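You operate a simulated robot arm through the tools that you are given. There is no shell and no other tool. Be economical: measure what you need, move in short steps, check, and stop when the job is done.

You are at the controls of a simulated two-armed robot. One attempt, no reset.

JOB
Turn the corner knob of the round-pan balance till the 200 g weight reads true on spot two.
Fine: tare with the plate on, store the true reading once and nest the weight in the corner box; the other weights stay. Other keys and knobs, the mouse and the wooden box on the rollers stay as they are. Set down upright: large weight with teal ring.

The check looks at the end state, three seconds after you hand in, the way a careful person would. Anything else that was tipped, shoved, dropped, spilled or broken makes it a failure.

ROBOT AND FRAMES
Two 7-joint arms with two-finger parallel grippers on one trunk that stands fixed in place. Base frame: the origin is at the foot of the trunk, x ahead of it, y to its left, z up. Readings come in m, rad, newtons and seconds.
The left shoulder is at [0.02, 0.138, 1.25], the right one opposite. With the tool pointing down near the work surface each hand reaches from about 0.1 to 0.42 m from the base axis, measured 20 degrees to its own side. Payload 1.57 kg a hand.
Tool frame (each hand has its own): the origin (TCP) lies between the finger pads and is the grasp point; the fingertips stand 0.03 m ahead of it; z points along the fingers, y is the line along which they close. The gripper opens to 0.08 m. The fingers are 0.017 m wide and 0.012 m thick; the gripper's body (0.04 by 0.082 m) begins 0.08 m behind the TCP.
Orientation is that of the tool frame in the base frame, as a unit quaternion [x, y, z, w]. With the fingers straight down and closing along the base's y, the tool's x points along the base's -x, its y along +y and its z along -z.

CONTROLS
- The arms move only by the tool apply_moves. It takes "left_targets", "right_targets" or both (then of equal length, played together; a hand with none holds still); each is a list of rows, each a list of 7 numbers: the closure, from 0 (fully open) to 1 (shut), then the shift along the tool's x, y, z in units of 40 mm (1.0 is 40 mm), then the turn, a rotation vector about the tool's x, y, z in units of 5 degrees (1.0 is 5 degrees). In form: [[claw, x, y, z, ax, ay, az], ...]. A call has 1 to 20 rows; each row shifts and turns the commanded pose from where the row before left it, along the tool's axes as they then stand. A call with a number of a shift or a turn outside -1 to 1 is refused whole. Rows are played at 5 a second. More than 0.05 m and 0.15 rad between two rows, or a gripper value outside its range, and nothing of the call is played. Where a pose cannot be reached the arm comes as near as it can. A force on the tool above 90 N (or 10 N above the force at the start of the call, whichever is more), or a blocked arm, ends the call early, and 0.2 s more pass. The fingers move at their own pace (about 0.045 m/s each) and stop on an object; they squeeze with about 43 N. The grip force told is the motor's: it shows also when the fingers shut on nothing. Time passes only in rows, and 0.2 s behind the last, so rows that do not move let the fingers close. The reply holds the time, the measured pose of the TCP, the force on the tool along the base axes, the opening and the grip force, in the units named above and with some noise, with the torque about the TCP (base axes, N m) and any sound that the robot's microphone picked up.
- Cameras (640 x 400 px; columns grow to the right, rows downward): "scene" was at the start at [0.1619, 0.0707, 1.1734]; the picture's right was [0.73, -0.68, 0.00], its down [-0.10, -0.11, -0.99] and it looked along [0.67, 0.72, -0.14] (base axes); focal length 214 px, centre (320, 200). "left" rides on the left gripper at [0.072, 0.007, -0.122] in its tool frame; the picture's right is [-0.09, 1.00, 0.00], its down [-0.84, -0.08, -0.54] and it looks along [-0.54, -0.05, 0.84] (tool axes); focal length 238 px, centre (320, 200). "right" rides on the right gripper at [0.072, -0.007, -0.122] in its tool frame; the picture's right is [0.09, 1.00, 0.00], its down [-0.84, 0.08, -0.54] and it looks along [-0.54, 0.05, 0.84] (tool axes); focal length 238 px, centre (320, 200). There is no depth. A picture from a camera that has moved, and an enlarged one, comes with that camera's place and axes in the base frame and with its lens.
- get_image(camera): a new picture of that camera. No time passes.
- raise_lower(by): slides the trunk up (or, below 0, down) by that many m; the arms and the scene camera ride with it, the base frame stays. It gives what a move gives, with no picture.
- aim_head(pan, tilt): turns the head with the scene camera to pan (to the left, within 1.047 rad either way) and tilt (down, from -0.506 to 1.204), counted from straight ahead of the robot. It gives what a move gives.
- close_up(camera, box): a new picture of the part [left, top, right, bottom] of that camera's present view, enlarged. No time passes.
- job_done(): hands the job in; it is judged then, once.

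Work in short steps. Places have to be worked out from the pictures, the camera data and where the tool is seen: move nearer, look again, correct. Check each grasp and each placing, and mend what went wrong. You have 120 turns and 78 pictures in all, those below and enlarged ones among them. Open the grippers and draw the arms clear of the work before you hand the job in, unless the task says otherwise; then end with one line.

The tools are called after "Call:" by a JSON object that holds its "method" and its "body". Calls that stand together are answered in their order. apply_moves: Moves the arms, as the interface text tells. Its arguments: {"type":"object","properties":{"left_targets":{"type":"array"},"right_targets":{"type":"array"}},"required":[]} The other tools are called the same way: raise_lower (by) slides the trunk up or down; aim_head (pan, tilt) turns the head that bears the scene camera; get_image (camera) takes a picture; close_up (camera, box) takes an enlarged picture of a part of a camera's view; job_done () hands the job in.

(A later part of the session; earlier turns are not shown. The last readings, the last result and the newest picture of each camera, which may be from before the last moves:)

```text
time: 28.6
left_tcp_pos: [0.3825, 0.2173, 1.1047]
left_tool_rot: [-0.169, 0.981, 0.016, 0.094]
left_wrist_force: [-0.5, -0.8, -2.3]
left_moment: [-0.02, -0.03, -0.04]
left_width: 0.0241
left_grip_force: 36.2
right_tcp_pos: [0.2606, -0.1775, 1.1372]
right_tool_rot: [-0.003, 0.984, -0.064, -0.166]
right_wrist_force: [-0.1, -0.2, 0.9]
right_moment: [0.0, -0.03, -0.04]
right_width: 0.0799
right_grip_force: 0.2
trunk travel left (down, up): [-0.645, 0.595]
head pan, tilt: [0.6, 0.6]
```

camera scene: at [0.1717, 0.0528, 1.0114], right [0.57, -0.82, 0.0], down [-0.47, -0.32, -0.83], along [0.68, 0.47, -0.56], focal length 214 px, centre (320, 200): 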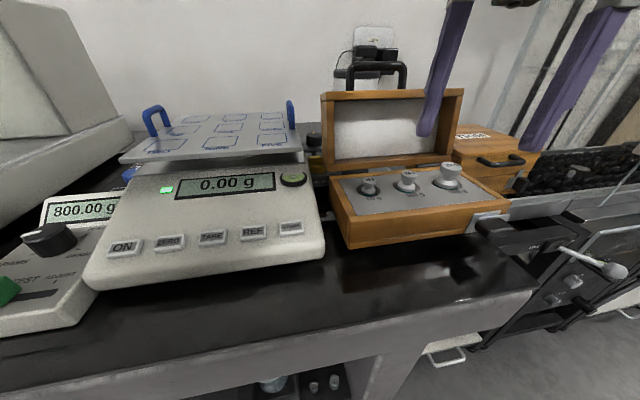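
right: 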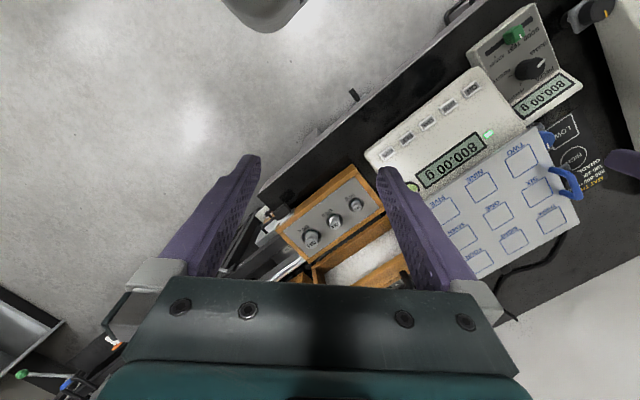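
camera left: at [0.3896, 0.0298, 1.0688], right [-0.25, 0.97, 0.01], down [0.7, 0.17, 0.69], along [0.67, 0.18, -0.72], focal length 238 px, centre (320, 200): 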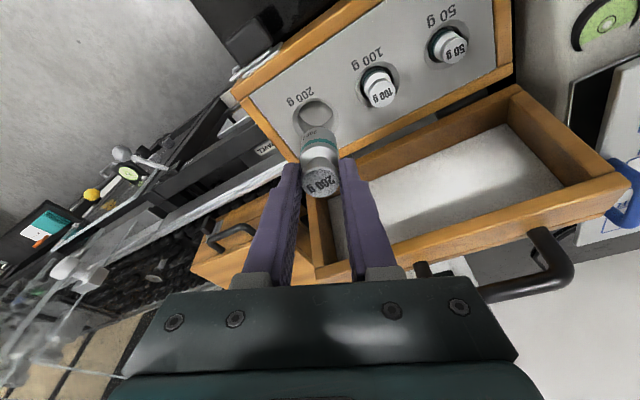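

Half way, still held. Continue to above spot two and turn the yaw to match the balance.

Call:
{"method": "apply_moves", "body": {"left_targets": [[1, 0.19, 0.93, -0.04, 0, 0, 0], [1, 0.19, 0.93, -0.04, 0, 0, 0], [1, 0.19, 0.93, -0.04, 0, 0, 0], [1, 0.19, 0.9, -0.04, 0, 0, 0], [1, 0.19, 0.4, -0.04, 0, 0, 0], [1, 0, 0, 0, -0.19, 0, -0.95], [1, 0, 0, 0, -0.19, 0, -0.95], [1, 0, 0, 0, -0.19, 0, -0.95], [1, 0, 0, 0, -0.19, 0, -0.95], [1, 0, 0, 0, -0.19, 0, -0.95], [1, 0, 0, 0, 0, 0, 0]]}}

Call:
{"method": "aim_head", "body": {"pan": 0.95, "tilt": 0.45}}

Call:
{"method": "get_image", "body": {"camera": "scene"}}

Call:
{"method": "get_image", "body": {"camera": "left"}}

```text
time: 31.0
left_tcp_pos: [0.2933, 0.3587, 1.1034]
left_tool_rot: [-0.37, 0.924, 0.036, 0.088]
left_wrist_force: [0.3, -0.4, -1.6]
left_moment: [0.01, 0.0, 0.03]
left_width: 0.0237
left_grip_force: 36.2
right_tcp_pos: [0.2604, -0.1776, 1.1359]
right_tool_rot: [-0.002, 0.984, -0.063, -0.166]
right_wrist_force: [-0.4, 0.0, -0.6]
right_moment: [-0.01, 0.02, 0.02]
right_width: 0.08
right_grip_force: 0.0
trunk travel left (down, up): [-0.645, 0.595]
head pan, tilt: [0.6, 0.6]
```

```text
time: 31.9
left_tcp_pos: [0.2932, 0.3588, 1.1027]
left_tool_rot: [-0.37, 0.924, 0.035, 0.089]
left_wrist_force: [-1.0, -0.5, -2.1]
left_moment: [-0.02, -0.02, 0.01]
left_width: 0.024
left_grip_force: 36.1
right_tcp_pos: [0.2609, -0.1777, 1.1376]
right_tool_rot: [-0.002, 0.984, -0.064, -0.166]
right_wrist_force: [-0.3, 0.1, 0.6]
right_moment: [-0.02, -0.02, -0.01]
right_width: 0.0798
right_grip_force: 0.2
trunk travel left (down, up): [-0.645, 0.595]
head pan, tilt: [0.949, 0.45]
```

```text
42 pictures are left
camera scene: at [0.1523, 0.0774, 1.1649], right [0.81, -0.58, 0.0], down [-0.25, -0.35, -0.9], along [0.52, 0.73, -0.44], focal length 214 px, centre (320, 200)
```

scene: 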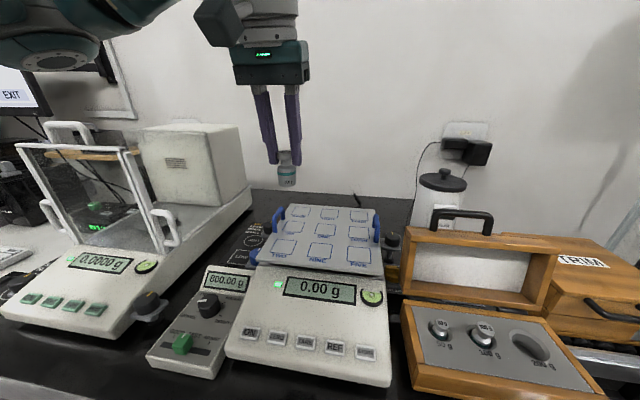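

```text
41 pictures are left
camera left: at [0.2187, 0.2986, 1.2088], right [-0.62, 0.78, 0.02], down [0.57, 0.44, 0.69], along [0.53, 0.44, -0.72], focal length 238 px, centre (320, 200)
```

left: 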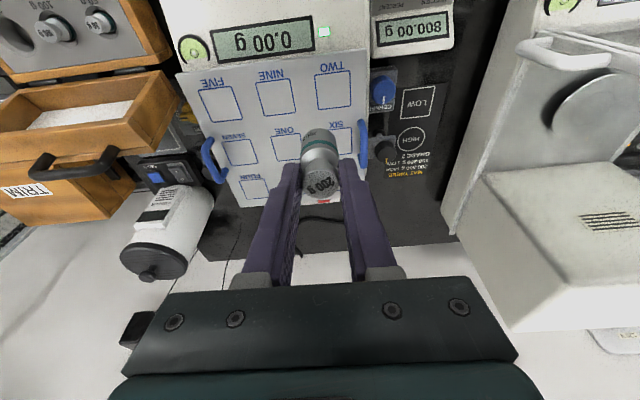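

Spot two refined: (0.287, 0.381, 0.904). The weight appears to lean a few degrees in the grip; I'll zoom to measure it before lowering.

Call:
{"method": "close_up", "body": {"camera": "scene", "box": [235, 110, 335, 200]}}

Call:
{"method": "close_up", "body": {"camera": "left", "box": [260, 100, 380, 220]}}

```text
4.44 times, centred on (285, 155) of scene
camera zoom: at [0.1523, 0.0774, 1.1649], right [0.81, -0.58, 0.0], down [-0.25, -0.35, -0.9], along [0.52, 0.73, -0.44], focal length 953 px, centre (476, 400)
```

zoom: 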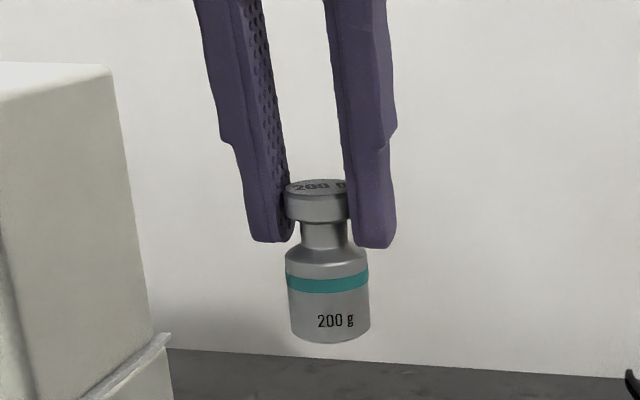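

```text
3.33 times, centred on (320, 160) of left
camera zoom: at [0.2187, 0.2986, 1.2088], right [-0.62, 0.78, 0.02], down [0.57, 0.44, 0.69], along [0.53, 0.44, -0.72], focal length 794 px, centre (320, 333)
```

zoom: 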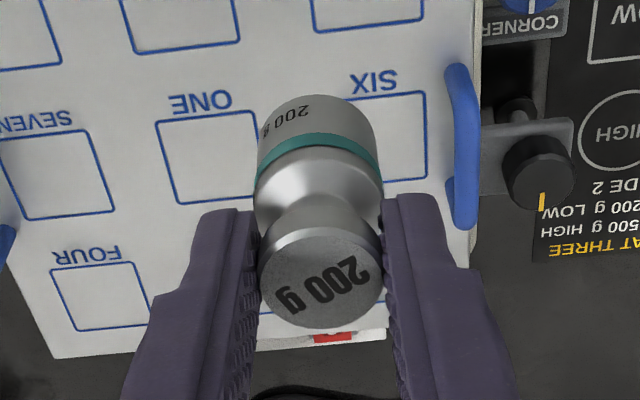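

The lean is only 1–3°, fine. I'll centre over spot two and lower to about 15 mm above the plate.

Call:
{"method": "apply_moves", "body": {"left_targets": [[1, -0.16, 0.5, 0.03, 0, 0, 0], [1, 0.11, 0, 0.58, 0, 0, 0], [1, 0.11, 0, 0.58, 0, 0, 0], [1, 0.11, 0, 0.58, 0, 0, 0], [1, 0.11, 0, 0.58, 0, 0, 0], [1, 0.11, 0, 0.55, 0, 0, 0], [1, 0, 0, 0, 0, 0, 0]]}}

Call:
{"method": "close_up", "body": {"camera": "scene", "box": [220, 170, 400, 300]}}

Call:
{"method": "close_up", "body": {"camera": "left", "box": [220, 50, 420, 220]}}

```text
time: 33.5
left_tcp_pos: [0.2834, 0.3781, 0.9875]
left_tool_rot: [-0.37, 0.924, 0.035, 0.087]
left_wrist_force: [0.5, -1.2, -2.2]
left_moment: [-0.03, 0.02, 0.01]
left_width: 0.0241
left_grip_force: 36.0
right_tcp_pos: [0.2608, -0.1769, 1.1355]
right_tool_rot: [-0.002, 0.984, -0.063, -0.165]
right_wrist_force: [-0.3, -1.3, -0.2]
right_moment: [0.01, -0.01, -0.03]
right_width: 0.0796
right_grip_force: 0.0
trunk travel left (down, up): [-0.645, 0.595]
head pan, tilt: [0.949, 0.45]
```

```text
3.08 times, centred on (310, 235) of scene
camera zoom: at [0.1522, 0.0775, 1.165], right [0.81, -0.58, 0.0], down [-0.25, -0.35, -0.9], along [0.52, 0.73, -0.44], focal length 660 px, centre (351, 92)
```

zoom: 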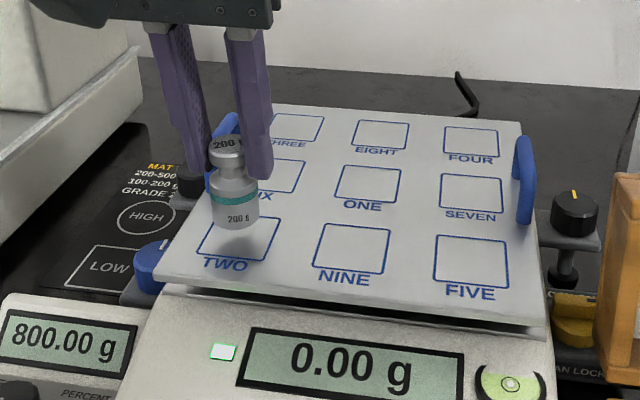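

```text
2.35 times, centred on (320, 135) of left
camera zoom: at [0.21, 0.3174, 1.0922], right [-0.62, 0.78, 0.02], down [0.57, 0.44, 0.69], along [0.53, 0.44, -0.72], focal length 561 px, centre (320, 353)
```

zoom: 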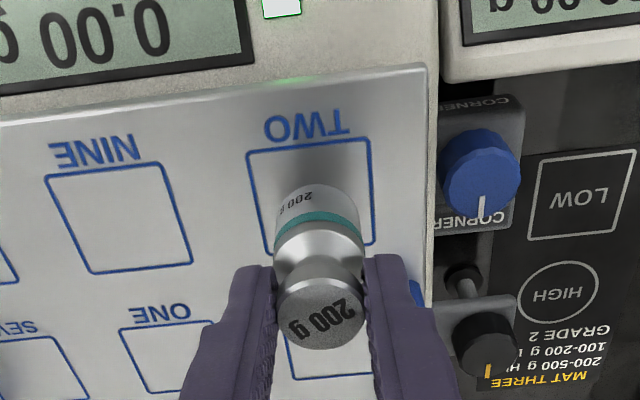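

Alignment looks good to a few mm (a nudge of 4 mm forward). I'll lower in small steps until the display picks up load.

Call:
{"method": "apply_moves", "body": {"left_targets": [[1, -0.1, 0, 0, 0, 0, 0], [1, 0.05, 0, 0.27, 0, 0, 0], [1, 0.015, 0, 0.07, 0, 0, 0], [1, 0.01, 0, 0.05, 0, 0, 0], [1, 0, 0, 0, 0, 0, 0]]}}

Call:
{"method": "close_up", "body": {"camera": "scene", "box": [220, 170, 400, 300]}}

```text
time: 34.7
left_tcp_pos: [0.2863, 0.3813, 0.9711]
left_tool_rot: [-0.369, 0.924, 0.035, 0.089]
left_wrist_force: [-1.8, -0.2, 4.4]
left_moment: [-0.02, 0.0, -0.01]
left_width: 0.0239
left_grip_force: 35.6
right_tcp_pos: [0.2614, -0.1778, 1.1358]
right_tool_rot: [-0.002, 0.984, -0.065, -0.166]
right_wrist_force: [-0.2, -0.4, 0.2]
right_moment: [0.02, 0.04, -0.01]
right_width: 0.08
right_grip_force: 0.1
trunk travel left (down, up): [-0.645, 0.595]
head pan, tilt: [0.949, 0.45]
```

```text
3.08 times, centred on (310, 235) of scene
camera zoom: at [0.1523, 0.0778, 1.165], right [0.81, -0.58, 0.0], down [-0.25, -0.35, -0.9], along [0.52, 0.73, -0.44], focal length 660 px, centre (351, 92)
```

zoom: 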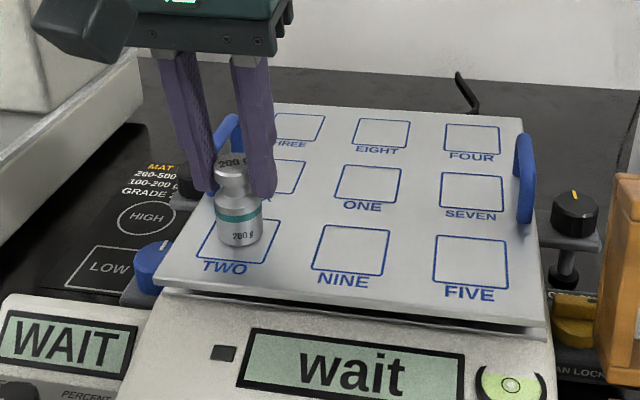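

The weight stands on spot two, centred, and the display shows "wait". I'll open the fingers gently and rise clear.

Call:
{"method": "apply_moves", "body": {"left_targets": [[0.9, 0, 0, -0.04, 0, 0, 0], [0.7, 0, 0, 0, 0, 0, 0], [0.5, 0, 0, 0, 0, 0, 0], [0.45, 0, 0, 0, 0, 0, 0], [0.45, -0.04, 0, -0.2, 0, 0, 0], [0.45, -0.1, 0, -0.5, 0, 0, 0], [0.45, -0.16, 0, -0.8, 0, 0, 0], [0.45, -0.16, 0, -0.8, 0, 0, 0], [0.45, 0, 0, 0, 0, 0, 0]]}}

Call:
{"method": "get_image", "body": {"camera": "left"}}

Call:
{"method": "close_up", "body": {"camera": "scene", "box": [220, 170, 400, 300]}}

```text
time: 36.7
left_tcp_pos: [0.2858, 0.3805, 1.0686]
left_tool_rot: [-0.37, 0.924, 0.035, 0.088]
left_wrist_force: [-0.1, 0.6, 0.5]
left_moment: [0.0, -0.01, 0.02]
left_width: 0.0439
left_grip_force: 0.1
right_tcp_pos: [0.2611, -0.1777, 1.1359]
right_tool_rot: [-0.002, 0.984, -0.063, -0.166]
right_wrist_force: [0.5, 0.6, -0.3]
right_moment: [0.0, -0.02, -0.01]
right_width: 0.0799
right_grip_force: 0.0
trunk travel left (down, up): [-0.645, 0.595]
head pan, tilt: [0.949, 0.45]
```

```text
35 pictures are left
camera left: at [0.213, 0.3203, 1.1735], right [-0.62, 0.78, 0.02], down [0.57, 0.44, 0.69], along [0.53, 0.44, -0.72], focal length 238 px, centre (320, 200)
```

left: 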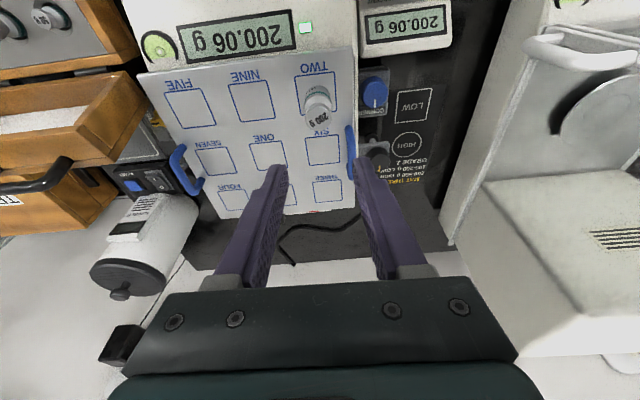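

```text
3.08 times, centred on (310, 235) of scene
camera zoom: at [0.1523, 0.0776, 1.165], right [0.81, -0.58, 0.0], down [-0.25, -0.35, -0.9], along [0.52, 0.73, -0.44], focal length 660 px, centre (351, 92)
```

zoom: 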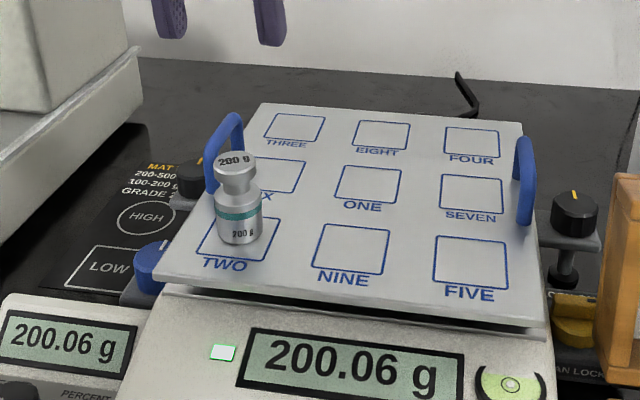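

It reads 200.06 g, so the corner error is +0.06 g. The CORNER knob is at (0.253, 0.4505, top 0.857), close beside the balance body, so I'll grip it front and back. First I'll untilt, move above it and start turning the wrist.

Call:
{"method": "apply_moves", "body": {"left_targets": [[0.3, 0, 0, -0.4, 0, 1, 0], [0.3, 0, 0, 0, 0, 1.1, 0], [0.3, -0.31, 0.92, 0, 0, 0, 0], [0.3, -0.3, 0.91, 0, 0, 0, 0], [0.3, 0, 0, 0, 0, 0, 1], [0.3, 0, 0, 0, 0, 0, 1], [0.3, 0, 0, 0, 0, 0, 1], [0.3, 0, 0, 0, 0, 0, 1], [0.3, 0, 0, 0, 0, 0, 1], [0.3, 0, 0, 0, 0, 0, 1], [0.3, 0, 0, 0, 0, 0, 1], [0.3, 0, 0, 0, 0, 0, 1], [0.3, 0, 0, 0, 0, 0, 1], [0.3, 0, 0, 0, 0, 0, 0]]}}

```text
refused: 1.1 is not a number from -1 to 1
```

One number was out of range; resending with it fixed.

Call:
{"method": "apply_moves", "body": {"left_targets": [[0.3, 0, 0, -0.4, 0, 1, 0], [0.3, 0, 0, 0, 0, 1, 0], [0.3, -0.31, 0.92, 0, 0, 0.15, 0], [0.3, -0.3, 0.91, 0, 0, 0, 0], [0.3, 0, 0, 0, 0, 0, 1], [0.3, 0, 0, 0, 0, 0, 1], [0.3, 0, 0, 0, 0, 0, 1], [0.3, 0, 0, 0, 0, 0, 1], [0.3, 0, 0, 0, 0, 0, 1], [0.3, 0, 0, 0, 0, 0, 1], [0.3, 0, 0, 0, 0, 0, 1], [0.3, 0, 0, 0, 0, 0, 1], [0.3, 0, 0, 0, 0, 0, 1], [0.3, 0, 0, 0, 0, 0, 0]]}}

```text
time: 39.7
left_tcp_pos: [0.2521, 0.4489, 1.082]
left_tool_rot: [0.012, 1.0, 0.001, 0.001]
left_wrist_force: [0.0, -0.3, -0.4]
left_moment: [0.04, -0.02, 0.01]
left_width: 0.0561
left_grip_force: 0.0
right_tcp_pos: [0.2607, -0.1779, 1.136]
right_tool_rot: [-0.001, 0.984, -0.064, -0.167]
right_wrist_force: [-0.1, -0.2, 0.0]
right_moment: [0.03, -0.02, -0.02]
right_width: 0.0802
right_grip_force: 0.0
trunk travel left (down, up): [-0.645, 0.595]
head pan, tilt: [0.949, 0.45]
```

That worked. Continue the turn another 43° so the fingers close along the balance's depth axis, then look.

Call:
{"method": "apply_moves", "body": {"left_targets": [[0.3, 0, 0, 0, 0, 0, 1], [0.3, 0, 0, 0, 0, 0, 1], [0.3, 0, 0, 0, 0, 0, 1], [0.3, 0, 0, 0, 0, 0, 1], [0.3, 0, 0, 0, 0, 0, 1], [0.3, 0, 0, 0, 0, 0, 1], [0.3, 0, 0, 0, 0, 0, 1], [0.3, 0, 0, 0, 0, 0, 1], [0.3, 0, 0, 0, 0, 0, 0.5], [0.3, 0, 0, 0, 0, 0, 0]]}}

Call:
{"method": "get_image", "body": {"camera": "left"}}

Call:
{"method": "aim_head", "body": {"pan": 1.04, "tilt": 0.5}}

Call:
{"method": "get_image", "body": {"camera": "scene"}}

```text
time: 41.9
left_tcp_pos: [0.2514, 0.4483, 1.0822]
left_tool_rot: [0.373, 0.928, 0.002, 0.001]
left_wrist_force: [0.2, 0.3, 0.1]
left_moment: [-0.02, -0.01, -0.01]
left_width: 0.0559
left_grip_force: 0.0
right_tcp_pos: [0.2607, -0.177, 1.1363]
right_tool_rot: [-0.001, 0.984, -0.064, -0.166]
right_wrist_force: [-0.1, 0.0, -0.2]
right_moment: [-0.01, -0.01, -0.01]
right_width: 0.0798
right_grip_force: 0.1
trunk travel left (down, up): [-0.645, 0.595]
head pan, tilt: [0.949, 0.45]
```

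```text
33 pictures are left
camera left: at [0.2027, 0.5026, 1.2042], right [0.76, 0.65, 0.0], down [0.55, -0.64, 0.54], along [0.36, -0.41, -0.84], focal length 238 px, centre (320, 200)
```

left: 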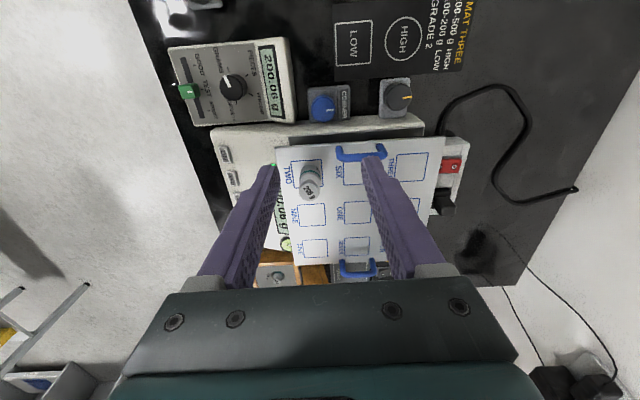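

```text
time: 42.5
left_tcp_pos: [0.2524, 0.4484, 1.0815]
left_tool_rot: [0.374, 0.928, 0.002, 0.001]
left_wrist_force: [0.2, 0.2, 0.5]
left_moment: [0.0, 0.03, -0.04]
left_width: 0.0562
left_grip_force: 0.0
right_tcp_pos: [0.2602, -0.1766, 1.1365]
right_tool_rot: [-0.002, 0.984, -0.064, -0.166]
right_wrist_force: [0.4, 0.6, 0.3]
right_moment: [-0.03, 0.01, 0.01]
right_width: 0.0798
right_grip_force: 0.0
trunk travel left (down, up): [-0.645, 0.595]
head pan, tilt: [1.04, 0.499]
```

```text
32 pictures are left
camera scene: at [0.1449, 0.0813, 1.1605], right [0.86, -0.51, 0.0], down [-0.24, -0.41, -0.88], along [0.44, 0.76, -0.48], focal length 214 px, centre (320, 200)
```

scene: 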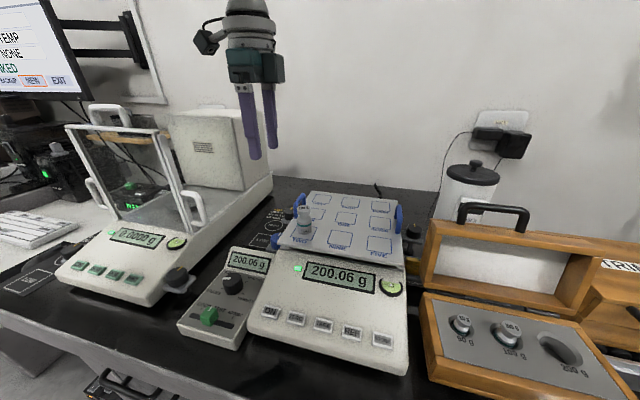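

The knob is at (0.253, 0.451) by three views; the console edge is about 35 mm in front of its centre, so I'll use a narrow opening (44 mm) and come down to just above it to check.

Call:
{"method": "apply_moves", "body": {"left_targets": [[0.45, 0.02, 0.1, 0.8, 0, 0, 0], [0.45, 0, 0, 0.8, 0, 0, 0], [0.45, 0, 0, 0.8, 0, 0, 0], [0.45, 0, 0, 0.8, 0, 0, 0], [0.45, 0, 0, 0.75, 0, 0, 0], [0.45, 0, 0, 0, 0, 0, 0]]}}

Call:
{"method": "get_image", "body": {"camera": "left"}}

Call:
{"method": "close_up", "body": {"camera": "scene", "box": [210, 130, 370, 290]}}

```text
time: 43.9
left_tcp_pos: [0.254, 0.4523, 0.9241]
left_tool_rot: [0.373, 0.928, 0.002, 0.001]
left_wrist_force: [0.4, 0.8, -0.4]
left_moment: [0.01, 0.0, 0.03]
left_width: 0.0438
left_grip_force: 0.2
right_tcp_pos: [0.2608, -0.1775, 1.1358]
right_tool_rot: [-0.003, 0.984, -0.065, -0.167]
right_wrist_force: [-0.8, 0.4, -0.4]
right_moment: [0.06, 0.0, -0.01]
right_width: 0.0801
right_grip_force: 0.1
trunk travel left (down, up): [-0.645, 0.595]
head pan, tilt: [1.04, 0.499]
```

```text
31 pictures are left
camera left: at [0.2046, 0.5062, 1.0458], right [0.76, 0.65, 0.0], down [0.55, -0.64, 0.54], along [0.36, -0.41, -0.84], focal length 238 px, centre (320, 200)
```

left: 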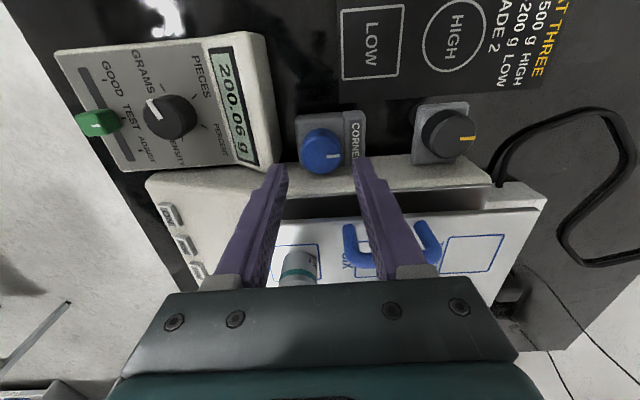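

```text
2.50 times, centred on (290, 210) of scene
camera zoom: at [0.1449, 0.0813, 1.1605], right [0.86, -0.51, 0.0], down [-0.24, -0.41, -0.88], along [0.44, 0.76, -0.48], focal length 536 px, centre (395, 175)
```

zoom: 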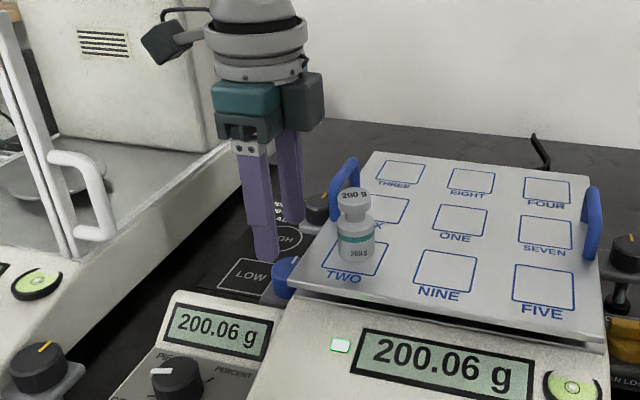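

The knob sits centred between the fingers; the console edge is about 2 mm from the front finger's path, so I'll shift 2 mm back and 2 mm toward the balance while descending so the tips overlap about 10 mm of the knob.

Call:
{"method": "apply_moves", "body": {"left_targets": [[0.45, -0.05, 0.05, 0.3, 0, 0, 0], [0.45, 0, 0, 0.3, 0, 0, 0], [0.45, 0, 0, 0.3, 0, 0, 0], [0.45, 0, 0, 0.28, 0, 0, 0], [0.45, 0, 0, 0, 0, 0, 0]]}}

Call:
{"method": "get_image", "body": {"camera": "left"}}

```text
time: 45.1
left_tcp_pos: [0.256, 0.4523, 0.8777]
left_tool_rot: [0.374, 0.928, 0.001, 0.0]
left_wrist_force: [-0.2, -0.2, 0.8]
left_moment: [0.02, -0.01, -0.02]
left_width: 0.0441
left_grip_force: 0.0
right_tcp_pos: [0.2608, -0.1774, 1.1359]
right_tool_rot: [-0.002, 0.984, -0.064, -0.166]
right_wrist_force: [-0.8, 0.0, -0.4]
right_moment: [-0.02, 0.01, 0.02]
right_width: 0.0798
right_grip_force: 0.0
trunk travel left (down, up): [-0.645, 0.595]
head pan, tilt: [1.04, 0.499]
```

```text
29 pictures are left
camera left: at [0.2078, 0.5063, 0.9992], right [0.76, 0.65, 0.0], down [0.55, -0.64, 0.54], along [0.36, -0.41, -0.84], focal length 238 px, centre (320, 200)
```

left: 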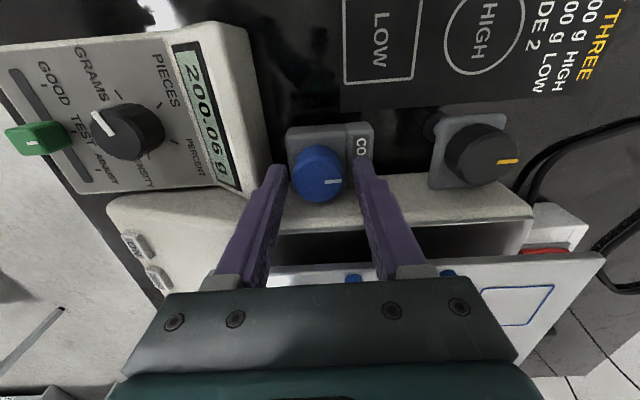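

The tips overlap the knob by about 12 mm. Closing on it now.

Call:
{"method": "apply_moves", "body": {"left_targets": [[0.6, 0, 0, 0, 0, 0, 0], [0.7, 0, 0, 0, 0, 0, 0], [1, 0, 0, 0, 0, 0, 0], [1, 0, 0, 0, 0, 0, 0]]}}

```text
time: 46.1
left_tcp_pos: [0.256, 0.4508, 0.8771]
left_tool_rot: [0.374, 0.928, 0.001, 0.0]
left_wrist_force: [-4.2, -4.7, 4.5]
left_moment: [-0.17, 0.39, -0.01]
left_width: 0.0329
left_grip_force: 39.3
right_tcp_pos: [0.26, -0.1785, 1.137]
right_tool_rot: [-0.001, 0.984, -0.064, -0.167]
right_wrist_force: [0.3, 0.1, -0.9]
right_moment: [0.02, 0.03, 0.0]
right_width: 0.08
right_grip_force: 0.1
trunk travel left (down, up): [-0.645, 0.595]
head pan, tilt: [1.04, 0.499]
```

The knob is gripped at 33 mm. I'll relax the small side load and turn 10° one way (clockwise from above) to learn the sensitivity.

Call:
{"method": "apply_moves", "body": {"left_targets": [[1, 0, -0.03, 0, 0, 0, 0], [1, 0, 0, 0, 0, 0, 0.5], [1, 0, 0, 0, 0, 0, 0.5], [1, 0, 0, 0, 0, 0, 0.5], [1, 0, 0, 0, 0, 0, 0.5], [1, 0, 0, 0, 0, 0, 0], [1, 0, 0, 0, 0, 0, 0], [1, 0, 0, 0, 0, 0, 0]]}}

Call:
{"method": "get_image", "body": {"camera": "left"}}

```text
time: 47.9
left_tcp_pos: [0.2552, 0.4516, 0.8783]
left_tool_rot: [0.453, 0.891, 0.001, 0.0]
left_wrist_force: [1.1, 1.1, -6.2]
left_moment: [-0.24, -0.01, -0.02]
left_width: 0.0331
left_grip_force: 41.1
right_tcp_pos: [0.2611, -0.1769, 1.1357]
right_tool_rot: [-0.001, 0.984, -0.064, -0.167]
right_wrist_force: [0.1, -0.1, 0.2]
right_moment: [0.01, 0.01, 0.0]
right_width: 0.0803
right_grip_force: 0.1
trunk travel left (down, up): [-0.645, 0.595]
head pan, tilt: [1.04, 0.499]
```

```text
28 pictures are left
camera left: at [0.2173, 0.5127, 0.9989], right [0.86, 0.51, 0.0], down [0.43, -0.72, 0.54], along [0.28, -0.46, -0.84], focal length 238 px, centre (320, 200)
```

left: 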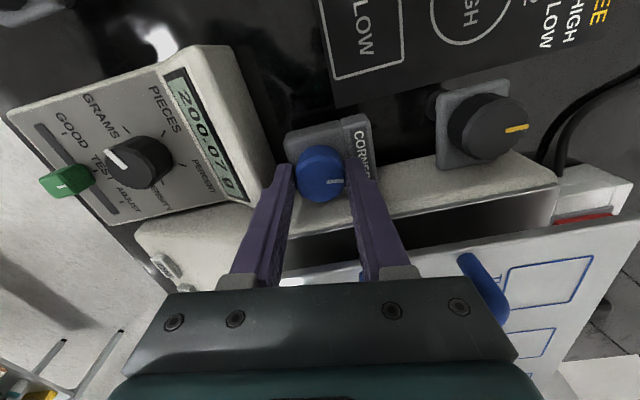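

It went to 200.07 g, so clockwise is wrong, at roughly 0.01 g per 10°. I'll turn 30° counter-clockwise and read again.

Call:
{"method": "apply_moves", "body": {"left_targets": [[1, 0, 0, 0, 0, 0, -0.75], [1, 0, 0, 0, 0, 0, -0.75], [1, 0, 0, 0, 0, 0, -0.75], [1, 0, 0, 0, 0, 0, -0.75], [1, 0, 0, 0, 0, 0, -0.75], [1, 0, 0, 0, 0, 0, -0.75], [1, 0, 0, 0, 0, 0, -0.75], [1, 0, 0, 0, 0, 0, -0.75], [1, 0, 0, 0, 0, 0, 0], [1, 0, 0, 0, 0, 0, 0], [1, 0, 0, 0, 0, 0, 0]]}}

Call:
{"method": "get_image", "body": {"camera": "left"}}

```text
time: 50.3
left_tcp_pos: [0.2551, 0.4507, 0.8773]
left_tool_rot: [0.205, 0.979, 0.0, 0.0]
left_wrist_force: [-5.6, -5.8, 10.0]
left_moment: [-0.22, 0.5, -0.01]
left_width: 0.033
left_grip_force: 41.1
right_tcp_pos: [0.26, -0.1771, 1.1374]
right_tool_rot: [-0.002, 0.984, -0.064, -0.168]
right_wrist_force: [-0.4, 0.0, 0.1]
right_moment: [0.03, -0.03, -0.02]
right_width: 0.0799
right_grip_force: 0.0
trunk travel left (down, up): [-0.645, 0.595]
head pan, tilt: [1.04, 0.499]
```

```text
27 pictures are left
camera left: at [0.191, 0.4856, 0.9987], right [0.49, 0.87, 0.0], down [0.73, -0.41, 0.54], along [0.47, -0.26, -0.84], focal length 238 px, centre (320, 200)
```

left: 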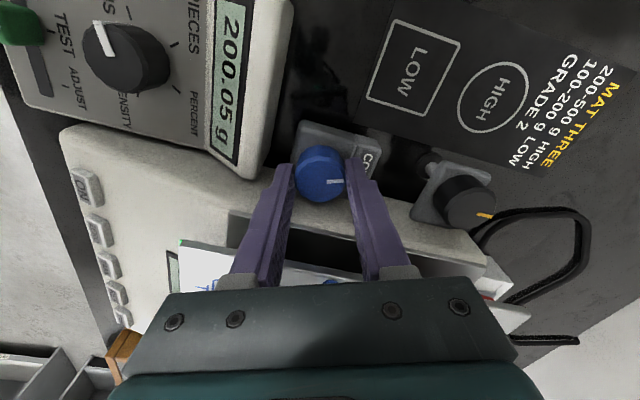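

Now 200.05 g, so about 75–90° more counter-clockwise is needed. I'll re-grip: open slightly, lift off, rotate back 40°, lower and close.

Call:
{"method": "apply_moves", "body": {"left_targets": [[0.52, 0, 0, 0, 0, 0, 0], [0.5, 0, 0, 0, 0, 0, 0], [0.5, 0, 0, -0.25, 0, 0, 0], [0.5, 0, 0, -0.25, 0, 0, 1], [0.5, 0, 0, 0, 0, 0, 1], [0.5, 0, 0, 0, 0, 0, 1], [0.5, 0, 0, 0, 0, 0, 1], [0.5, 0, 0, 0, 0, 0, 1], [0.5, 0, 0, 0, 0, 0, 1], [0.5, 0, 0, 0, 0, 0, 1], [0.5, 0, 0, 0, 0, 0, 1], [0.5, 0, 0, 0.2, 0, 0, 0], [0.5, 0, 0, 0.2, 0, 0, 0], [0.5, 0, 0, 0.1, 0, 0, 0], [0.7, 0, 0, 0, 0, 0, 0], [1, 0, 0, 0, 0, 0, 0], [1, 0, 0, 0, 0, 0, 0]]}}

```text
time: 53.9
left_tcp_pos: [0.2558, 0.451, 0.8763]
left_tool_rot: [0.529, 0.849, 0.002, 0.001]
left_wrist_force: [-0.1, -1.6, 1.5]
left_moment: [-0.22, 0.41, -0.01]
left_width: 0.0335
left_grip_force: 37.0
right_tcp_pos: [0.2608, -0.179, 1.1352]
right_tool_rot: [-0.001, 0.984, -0.064, -0.166]
right_wrist_force: [-0.1, 0.1, 0.2]
right_moment: [-0.02, 0.04, -0.02]
right_width: 0.08
right_grip_force: 0.1
trunk travel left (down, up): [-0.645, 0.595]
head pan, tilt: [1.04, 0.499]
```

The knob is re-gripped cleanly. Turning another 42° counter-clockwise.

Call:
{"method": "apply_moves", "body": {"left_targets": [[1, 0, 0, 0, 0, 0, -0.7], [1, 0, 0, 0, 0, 0, -0.7], [1, 0, 0, 0, 0, 0, -0.7], [1, 0, 0, 0, 0, 0, -0.7], [1, 0, 0, 0, 0, 0, -0.7], [1, 0, 0, 0, 0, 0, -0.7], [1, 0, 0, 0, 0, 0, -0.7], [1, 0, 0, 0, 0, 0, -0.7], [1, 0, 0, 0, 0, 0, -0.7], [1, 0, 0, 0, 0, 0, -0.7], [1, 0, 0, 0, 0, 0, -0.7], [1, 0, 0, 0, 0, 0, -0.7], [1, 0, 0, 0, 0, 0, 0], [1, 0, 0, 0, 0, 0, 0], [1, 0, 0, 0, 0, 0, 0]]}}

Call:
{"method": "get_image", "body": {"camera": "left"}}

```text
time: 57.1
left_tcp_pos: [0.256, 0.4506, 0.877]
left_tool_rot: [0.189, 0.982, 0.001, 0.001]
left_wrist_force: [-0.8, 1.0, -4.8]
left_moment: [-0.54, 0.13, -0.02]
left_width: 0.0333
left_grip_force: 41.1
right_tcp_pos: [0.2606, -0.1768, 1.1364]
right_tool_rot: [-0.002, 0.984, -0.064, -0.167]
right_wrist_force: [-0.5, -1.0, 0.4]
right_moment: [-0.02, -0.02, -0.03]
right_width: 0.0798
right_grip_force: 0.1
trunk travel left (down, up): [-0.645, 0.595]
head pan, tilt: [1.04, 0.499]
```

```text
26 pictures are left
camera left: at [0.1898, 0.4834, 0.9986], right [0.46, 0.89, 0.0], down [0.75, -0.38, 0.54], along [0.48, -0.25, -0.84], focal length 238 px, centre (320, 200)
```

left: 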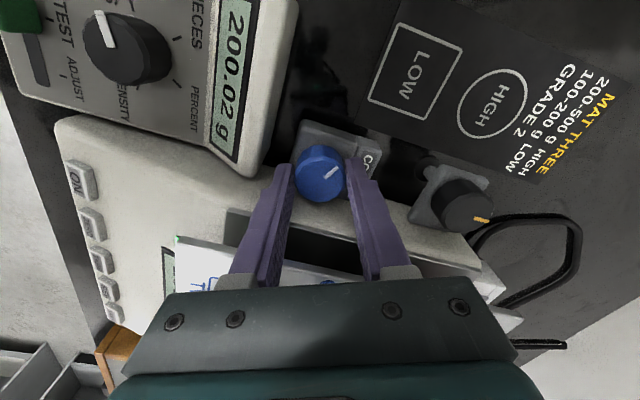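

200.02 g now (about 0.0007 g per degree), so about 27° more. Re-grip the same way.

Call:
{"method": "apply_moves", "body": {"left_targets": [[0.52, 0, 0, 0, 0, 0, 0], [0.5, 0, 0, 0, 0, 0, 0], [0.5, 0, 0, -0.25, 0, 0, 0], [0.5, 0, 0, -0.25, 0, 0, 1], [0.5, 0, 0, 0, 0, 0, 1], [0.5, 0, 0, 0, 0, 0, 1], [0.5, 0, 0, 0, 0, 0, 1], [0.5, 0, 0, 0, 0, 0, 1], [0.5, 0, 0, 0, 0, 0, 1], [0.5, 0, 0, 0, 0, 0, 1], [0.5, 0, 0, 0, 0, 0, 1], [0.5, 0, 0, 0.2, 0, 0, 0], [0.5, 0, 0, 0.2, 0, 0, 0], [0.5, 0, 0, 0.1, 0, 0, 0], [0.7, 0, 0, 0, 0, 0, 0], [1, 0, 0, 0, 0, 0, 0], [1, 0, 0, 0, 0, 0, 0]]}}

Call:
{"method": "apply_moves", "body": {"left_targets": [[1, 0, 0, 0, 0, 0, -0.7], [1, 0, 0, 0, 0, 0, -0.7], [1, 0, 0, 0, 0, 0, -0.7], [1, 0, 0, 0, 0, 0, -0.7], [1, 0, 0, 0, 0, 0, -0.7], [1, 0, 0, 0, 0, 0, -0.7], [1, 0, 0, 0, 0, 0, 0], [1, 0, 0, 0, 0, 0, 0], [1, 0, 0, 0, 0, 0, 0]]}}

Call:
{"method": "get_image", "body": {"camera": "left"}}

```text
time: 60.7
left_tcp_pos: [0.2568, 0.4518, 0.8772]
left_tool_rot: [0.514, 0.858, 0.001, 0.001]
left_wrist_force: [-0.8, -1.3, 0.8]
left_moment: [-0.06, 0.23, 0.0]
left_width: 0.0333
left_grip_force: 36.6
right_tcp_pos: [0.2602, -0.1783, 1.1365]
right_tool_rot: [-0.001, 0.984, -0.064, -0.166]
right_wrist_force: [0.5, 0.4, -0.4]
right_moment: [0.0, 0.01, -0.04]
right_width: 0.08
right_grip_force: 0.1
trunk travel left (down, up): [-0.645, 0.595]
head pan, tilt: [1.04, 0.499]
```

```text
time: 62.7
left_tcp_pos: [0.2556, 0.4509, 0.877]
left_tool_rot: [0.348, 0.937, 0.002, 0.001]
left_wrist_force: [1.7, 4.1, -8.7]
left_moment: [0.22, 0.34, 0.03]
left_width: 0.0333
left_grip_force: 41.4
right_tcp_pos: [0.2607, -0.1771, 1.1357]
right_tool_rot: [-0.002, 0.984, -0.063, -0.167]
right_wrist_force: [-0.1, 0.2, 0.0]
right_moment: [0.03, 0.0, 0.01]
right_width: 0.0799
right_grip_force: 0.0
trunk travel left (down, up): [-0.645, 0.595]
head pan, tilt: [1.04, 0.499]
```

```text
25 pictures are left
camera left: at [0.2041, 0.5026, 0.9987], right [0.72, 0.69, 0.0], down [0.58, -0.61, 0.54], along [0.38, -0.39, -0.84], focal length 238 px, centre (320, 200)
```

left: 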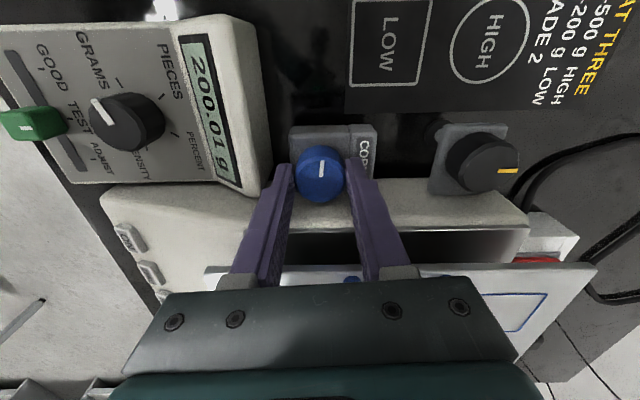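

200.01 g. Turn 7° more and read the display.

Call:
{"method": "apply_moves", "body": {"left_targets": [[1, 0, 0, 0, 0, 0, -0.7], [1, 0, 0, 0, 0, 0, -0.7], [1, 0, 0, 0, 0, 0, 0], [1, 0, 0, 0, 0, 0, 0], [1, 0, 0, 0, 0, 0, 0], [1, 0, 0, 0, 0, 0, 0]]}}

Call:
{"method": "close_up", "body": {"camera": "left", "box": [160, 20, 360, 220]}}

```text
time: 64.1
left_tcp_pos: [0.2554, 0.4508, 0.8768]
left_tool_rot: [0.29, 0.957, 0.002, 0.001]
left_wrist_force: [0.3, 2.9, -9.4]
left_moment: [-0.02, 0.15, 0.01]
left_width: 0.0331
left_grip_force: 41.0
right_tcp_pos: [0.2611, -0.1781, 1.1357]
right_tool_rot: [-0.002, 0.984, -0.064, -0.167]
right_wrist_force: [-0.2, -0.1, 0.1]
right_moment: [0.0, 0.0, -0.01]
right_width: 0.0802
right_grip_force: 0.0
trunk travel left (down, up): [-0.645, 0.595]
head pan, tilt: [1.04, 0.499]
```

```text
2.00 times, centred on (260, 120) of left
camera zoom: at [0.1979, 0.4961, 0.9987], right [0.63, 0.78, 0.0], down [0.65, -0.53, 0.54], along [0.42, -0.34, -0.84], focal length 477 px, centre (440, 360)
```

zoom: 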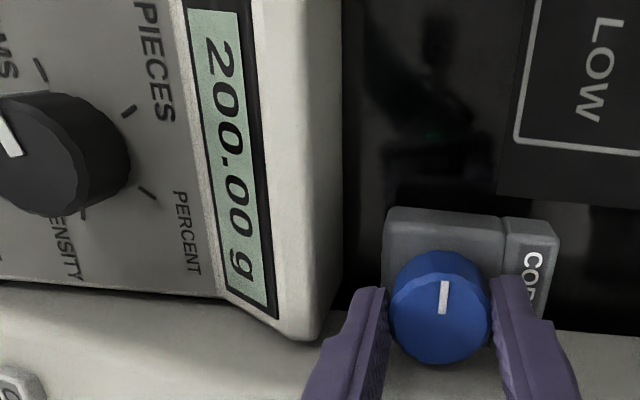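

200.00 g. The 0.01→0.00 edge was within the last 7°, so another 4° centres me in the window; then I'll release, lift clear and read undisturbed.

Call:
{"method": "apply_moves", "body": {"left_targets": [[1, 0, 0, 0, 0, 0, -0.4], [1, 0, 0, 0, 0, 0, -0.4], [1, 0, 0, 0, 0, 0, 0], [0.6, 0, 0, 0, 0, 0, 0], [0.5, 0, 0, 0, 0, 0, 0], [0.5, 0, 0, -0.3, 0, 0, 0], [0.5, 0, 0, -0.6, 0, 0, 0], [0.5, 0, 0, -0.8, 0, 0, 0], [0.5, 0, 0, -0.8, 0, 0, 0], [0.5, 0, 0, -0.8, 0, 0, 0], [0.5, 0, 0, -0.8, 0, 0, 0], [0.5, 0, 0, -0.8, 0, 0, 0], [0.5, 0, 0, 0, 0, 0, 0]]}}

Call:
{"method": "close_up", "body": {"camera": "scene", "box": [180, 180, 420, 370]}}

```text
time: 66.9
left_tcp_pos: [0.2553, 0.4483, 1.0689]
left_tool_rot: [0.259, 0.966, -0.006, 0.0]
left_wrist_force: [0.4, -0.1, -0.1]
left_moment: [0.03, 0.02, -0.04]
left_width: 0.0401
left_grip_force: 0.1
right_tcp_pos: [0.2609, -0.1777, 1.1373]
right_tool_rot: [-0.002, 0.984, -0.065, -0.166]
right_wrist_force: [-0.2, 0.5, -0.6]
right_moment: [-0.01, 0.02, -0.02]
right_width: 0.08
right_grip_force: 0.1
trunk travel left (down, up): [-0.645, 0.595]
head pan, tilt: [1.04, 0.499]
```

```text
2.11 times, centred on (300, 275) of scene
camera zoom: at [0.1449, 0.0813, 1.1605], right [0.86, -0.51, 0.0], down [-0.24, -0.41, -0.88], along [0.44, 0.76, -0.48], focal length 452 px, centre (362, 42)
```

zoom: 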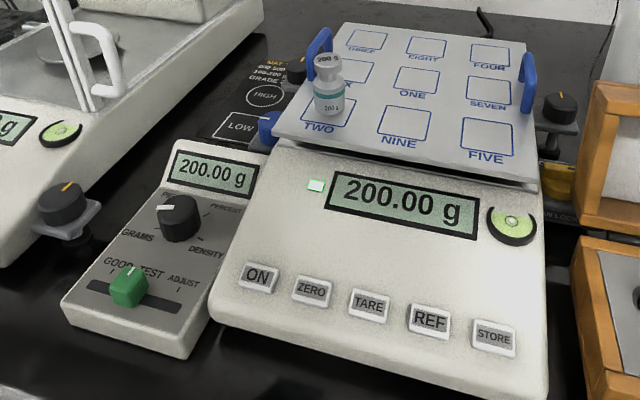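

It reads a steady 200.00 g, free of the hand. Next is STORE at about (0.300, 0.182): I'll travel there high up with fingers closed and turn the wrist back to align with the keys.

Call:
{"method": "apply_moves", "body": {"left_targets": [[1, -0.62, -0.746, 0, 0, 0, 0], [1, -0.62, -0.746, 0, 0, 0, 0], [1, -0.62, -0.746, 0, 0, 0, 0], [1, -0.62, -0.746, 0, 0, 0, 0], [1, -0.62, -0.746, 0, 0, 0, 0], [1, -0.62, -0.746, 0, 0, 0, 0], [1, -0.59, -0.744, 0, 0, 0, 0], [1, 0, 0, 0, 0, 0, -1], [1, 0, 0, 0, 0, 0, -1], [1, 0, 0, 0, 0, 0, -1], [1, 0, 0, 0, 0, 0, -1], [1, 0, 0, 0, 0, 0, -1], [1, 0, 0, 0, 0, 0, -1], [1, 0, 0, 0, 0, 0, -1], [1, 0, 0, 0, 0, 0, -1], [1, 0, 0, 0, 0, 0, -1], [1, 0, 0, 0, 0, 0, -1], [1, 0, 0, 0, 0, 0, -1], [1, 0, 0, 0, 0, 0, -1], [1, 0, 0, 0, 0, 0, -1]]}}

```text
time: 67.9
left_tcp_pos: [0.2686, 0.2987, 1.0516]
left_tool_rot: [0.206, 0.974, -0.094, 0.028]
left_wrist_force: [0.2, -0.7, 0.6]
left_moment: [0.03, 0.01, 0.01]
left_width: 0.0
left_grip_force: 21.0
right_tcp_pos: [0.2614, -0.1772, 1.1358]
right_tool_rot: [-0.002, 0.984, -0.064, -0.166]
right_wrist_force: [0.1, -0.2, -0.8]
right_moment: [0.01, -0.01, 0.03]
right_width: 0.0798
right_grip_force: 0.0
trunk travel left (down, up): [-0.645, 0.595]
head pan, tilt: [1.04, 0.499]
stopped in row 4 (left hand): the arm was blocked; the commanded pose is now the measured one
```

The wrist hit a joint limit at that yaw. I'll level the tool and turn it back toward the key alignment here first, still high and clear.

Call:
{"method": "apply_moves", "body": {"left_targets": [[1, 0, 0, -0.2, -0.5, 0.27, -0.8], [1, 0, 0, -0.2, -0.5, 0.27, -0.8], [1, 0, 0, -0.2, -0.5, 0.27, -0.8], [1, 0, 0, 0, -0.47, 0.26, -0.8], [1, 0, 0, 0, 0, 0, -1], [1, 0, 0, 0, 0, 0, -1], [1, 0, 0, 0, 0, 0, -1], [1, 0, 0, 0, 0, 0, -1], [1, 0, 0, 0, 0, 0, -1], [1, 0, 0, 0, 0, 0, -1], [1, 0, 0, 0, 0, 0, -1], [1, 0, 0, 0, 0, 0, -1], [1, 0, 0, 0, 0, 0, -1], [1, 0, 0, 0, 0, 0, -1], [1, 0, 0, 0, 0, 0, -0.5], [1, 0, 0, 0, 0, 0, 0]]}}

```text
time: 68.7
left_tcp_pos: [0.2552, 0.2887, 1.0524]
left_tool_rot: [0.074, 0.991, -0.11, -0.003]
left_wrist_force: [-1.0, 0.4, -0.3]
left_moment: [0.03, -0.01, 0.02]
left_width: 0.0002
left_grip_force: 21.2
right_tcp_pos: [0.2612, -0.1775, 1.1365]
right_tool_rot: [-0.001, 0.984, -0.064, -0.166]
right_wrist_force: [0.5, -0.4, 0.1]
right_moment: [0.01, 0.02, -0.04]
right_width: 0.0798
right_grip_force: 0.0
trunk travel left (down, up): [-0.645, 0.595]
head pan, tilt: [1.04, 0.499]
stopped in row 3 (left hand): the arm was blocked; the commanded pose is now the measured one
```

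Still limited but progressing. I'll turn about the tool axis only for now.

Call:
{"method": "apply_moves", "body": {"left_targets": [[1, 0, 0, 0, 0, 0, -0.8], [1, 0, 0, 0, 0, 0, -0.8], [1, 0, 0, 0, 0, 0, -0.8], [1, 0, 0, 0, 0, 0, -0.8], [1, 0, 0, 0, 0, 0, -0.8], [1, 0, 0, 0, 0, 0, -0.8], [1, 0, 0, 0, 0, 0, 0]]}}

Call:
{"method": "get_image", "body": {"camera": "scene"}}

```text
time: 70.3
left_tcp_pos: [0.2536, 0.2827, 1.0485]
left_tool_rot: [-0.143, 0.981, -0.129, -0.029]
left_wrist_force: [0.4, -0.8, 0.2]
left_moment: [-0.02, 0.01, 0.03]
left_width: 0.0
left_grip_force: 21.0
right_tcp_pos: [0.2619, -0.1784, 1.1366]
right_tool_rot: [-0.002, 0.984, -0.063, -0.166]
right_wrist_force: [0.3, 0.2, 0.8]
right_moment: [0.01, -0.03, 0.03]
right_width: 0.0799
right_grip_force: 0.1
trunk travel left (down, up): [-0.645, 0.595]
head pan, tilt: [1.04, 0.499]
```

```text
22 pictures are left
camera scene: at [0.1449, 0.0813, 1.1605], right [0.86, -0.51, 0.0], down [-0.24, -0.41, -0.88], along [0.44, 0.76, -0.48], focal length 214 px, centre (320, 200)
```

scene: 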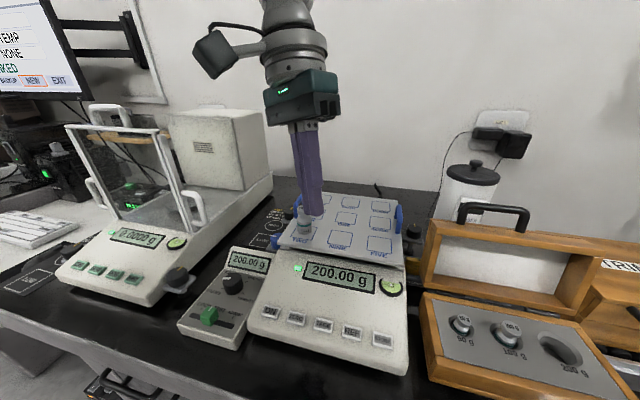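

Now the tool can be levelled and the yaw finished, then shifted over STORE.

Call:
{"method": "apply_moves", "body": {"left_targets": [[1, 0, 0, 0, -0.94, -0.36, 0], [1, 0, 0, 0, -0.94, -0.36, 0], [1, 0, 0, 0, -0.94, -0.36, 0], [1, 0, 0, 0, 0, 0, -0.9], [1, 0, 0, 0, 0, 0, -0.9], [1, 0, 0, 0, 0, 0, -0.9], [1, 0, 0, 0, 0, 0, -0.9], [1, 0, 0, 0, 0, 0, -0.9], [1, 0, 0, 0, 0, 0, -0.9], [1, 0.3, -0.87, 0, 0, 0, 0], [1, 0.3, -0.87, 0, 0, 0, 0], [1, 0.3, -0.87, 0, 0, 0, 0], [1, 0, 0, 0, 0, 0, 0]]}}

```text
time: 70.9
left_tcp_pos: [0.2501, 0.2696, 1.0406]
left_tool_rot: [-0.172, 0.977, -0.123, -0.016]
left_wrist_force: [-0.1, 0.2, -0.3]
left_moment: [0.02, -0.04, -0.05]
left_width: 0.0001
left_grip_force: 21.1
right_tcp_pos: [0.261, -0.1772, 1.1365]
right_tool_rot: [-0.001, 0.984, -0.064, -0.165]
right_wrist_force: [-0.7, 0.1, -0.8]
right_moment: [0.02, -0.01, 0.0]
right_width: 0.0802
right_grip_force: 0.0
trunk travel left (down, up): [-0.645, 0.595]
head pan, tilt: [1.04, 0.499]
stopped in row 2 (left hand): the arm was blocked; the commanded pose is now the measured one
```

Blocked again; this joint posture doesn't suit that spot. I'll retreat toward where the level pose worked (over the plate's left), level and turn there, then come back.

Call:
{"method": "apply_moves", "body": {"left_targets": [[1, -0.23, 0.64, -0.37, 0, 0, 0], [1, -0.23, 0.64, -0.37, 0, 0, 0], [1, -0.23, 0.64, -0.37, 0, 0, 0], [1, -0.23, 0.64, -0.37, 0, 0, 0], [1, 0, 0, 0, -0.68, -0.21, 0], [1, 0, 0, 0, -0.68, -0.21, 0], [1, 0, 0, 0, -0.68, -0.21, 0], [1, 0, 0, 0, -0.68, -0.21, 0], [1, 0, 0, 0, 0, 0, -0.9], [1, 0, 0, 0, 0, 0, -0.9], [1, 0, 0, 0, 0, 0, -0.9], [1, 0, 0, 0, 0, 0, -0.9], [1, 0, 0, 0, 0, 0, -0.9], [1, 0, 0, 0, 0, 0, 0]]}}

```text
time: 73.9
left_tcp_pos: [0.2499, 0.3892, 1.0716]
left_tool_rot: [-0.362, 0.932, 0.002, 0.001]
left_wrist_force: [-0.1, 0.9, -0.2]
left_moment: [-0.03, -0.01, -0.01]
left_width: 0.0
left_grip_force: 21.2
right_tcp_pos: [0.2601, -0.1773, 1.1366]
right_tool_rot: [-0.002, 0.984, -0.064, -0.167]
right_wrist_force: [-0.3, 0.1, 1.0]
right_moment: [0.0, 0.03, 0.01]
right_width: 0.0798
right_grip_force: 0.1
trunk travel left (down, up): [-0.645, 0.595]
head pan, tilt: [1.04, 0.499]
```

Level again with the right yaw. Now moving over STORE.

Call:
{"method": "apply_moves", "body": {"left_targets": [[1, 0.43, -0.78, 0, 0, 0, 0], [1, 0.43, -0.78, 0, 0, 0, 0], [1, 0.43, -0.78, 0, 0, 0, 0], [1, 0.43, -0.78, 0, 0, 0, 0], [1, 0.43, -0.78, 0, 0, 0, 0], [1, 0.43, -0.78, 0, 0, 0, 0], [1, 0, 0, 0, 0, 0, 0]]}}

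```text
time: 75.5
left_tcp_pos: [0.3011, 0.18, 1.0727]
left_tool_rot: [-0.361, 0.933, 0.001, 0.0]
left_wrist_force: [-0.2, 0.7, 0.5]
left_moment: [-0.01, 0.02, 0.03]
left_width: 0.0
left_grip_force: 21.5
right_tcp_pos: [0.2609, -0.1787, 1.1357]
right_tool_rot: [-0.001, 0.984, -0.063, -0.166]
right_wrist_force: [-0.1, 0.4, -0.5]
right_moment: [0.02, 0.0, -0.01]
right_width: 0.08
right_grip_force: 0.1
trunk travel left (down, up): [-0.645, 0.595]
head pan, tilt: [1.04, 0.499]
```

Over STORE, level. I'll lower to about 25 mm above the key and check alignment.

Call:
{"method": "apply_moves", "body": {"left_targets": [[1, 0, 0, 0.9, 0, 0, 0], [1, 0, 0, 0.9, 0, 0, 0], [1, 0, 0, 0.9, 0, 0, 0], [1, 0, 0, 0.9, 0, 0, 0], [1, 0, 0, 0.5, 0, 0, 0], [1, 0, 0, 0, 0, 0, 0]]}}

Call:
{"method": "get_image", "body": {"camera": "left"}}

Call:
{"method": "close_up", "body": {"camera": "scene", "box": [240, 220, 440, 400]}}

```text
time: 76.9
left_tcp_pos: [0.3004, 0.1819, 0.9071]
left_tool_rot: [-0.361, 0.933, 0.002, 0.0]
left_wrist_force: [0.1, 0.4, 0.6]
left_moment: [-0.01, -0.03, 0.01]
left_width: 0.0002
left_grip_force: 21.0
right_tcp_pos: [0.2609, -0.1778, 1.1355]
right_tool_rot: [-0.001, 0.984, -0.063, -0.167]
right_wrist_force: [-0.1, -0.2, 0.1]
right_moment: [-0.01, 0.01, 0.0]
right_width: 0.08
right_grip_force: 0.1
trunk travel left (down, up): [-0.645, 0.595]
head pan, tilt: [1.04, 0.499]
```

```text
21 pictures are left
camera left: at [0.2414, 0.1373, 1.0278], right [-0.6, 0.8, 0.0], down [0.67, 0.5, 0.54], along [0.43, 0.33, -0.84], focal length 238 px, centre (320, 200)
```

left: 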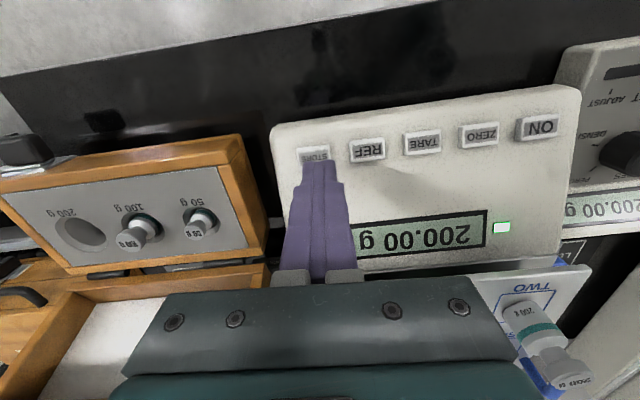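

```text
2.22 times, centred on (340, 310) of scene
camera zoom: at [0.1448, 0.0813, 1.1605], right [0.86, -0.51, 0.0], down [-0.24, -0.41, -0.88], along [0.44, 0.76, -0.48], focal length 477 px, centre (276, -44)
```

zoom: 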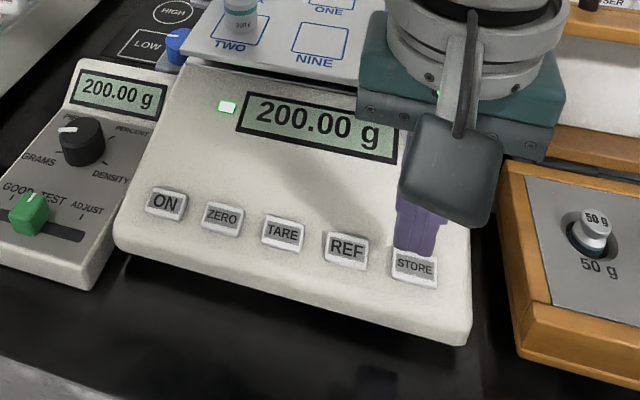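

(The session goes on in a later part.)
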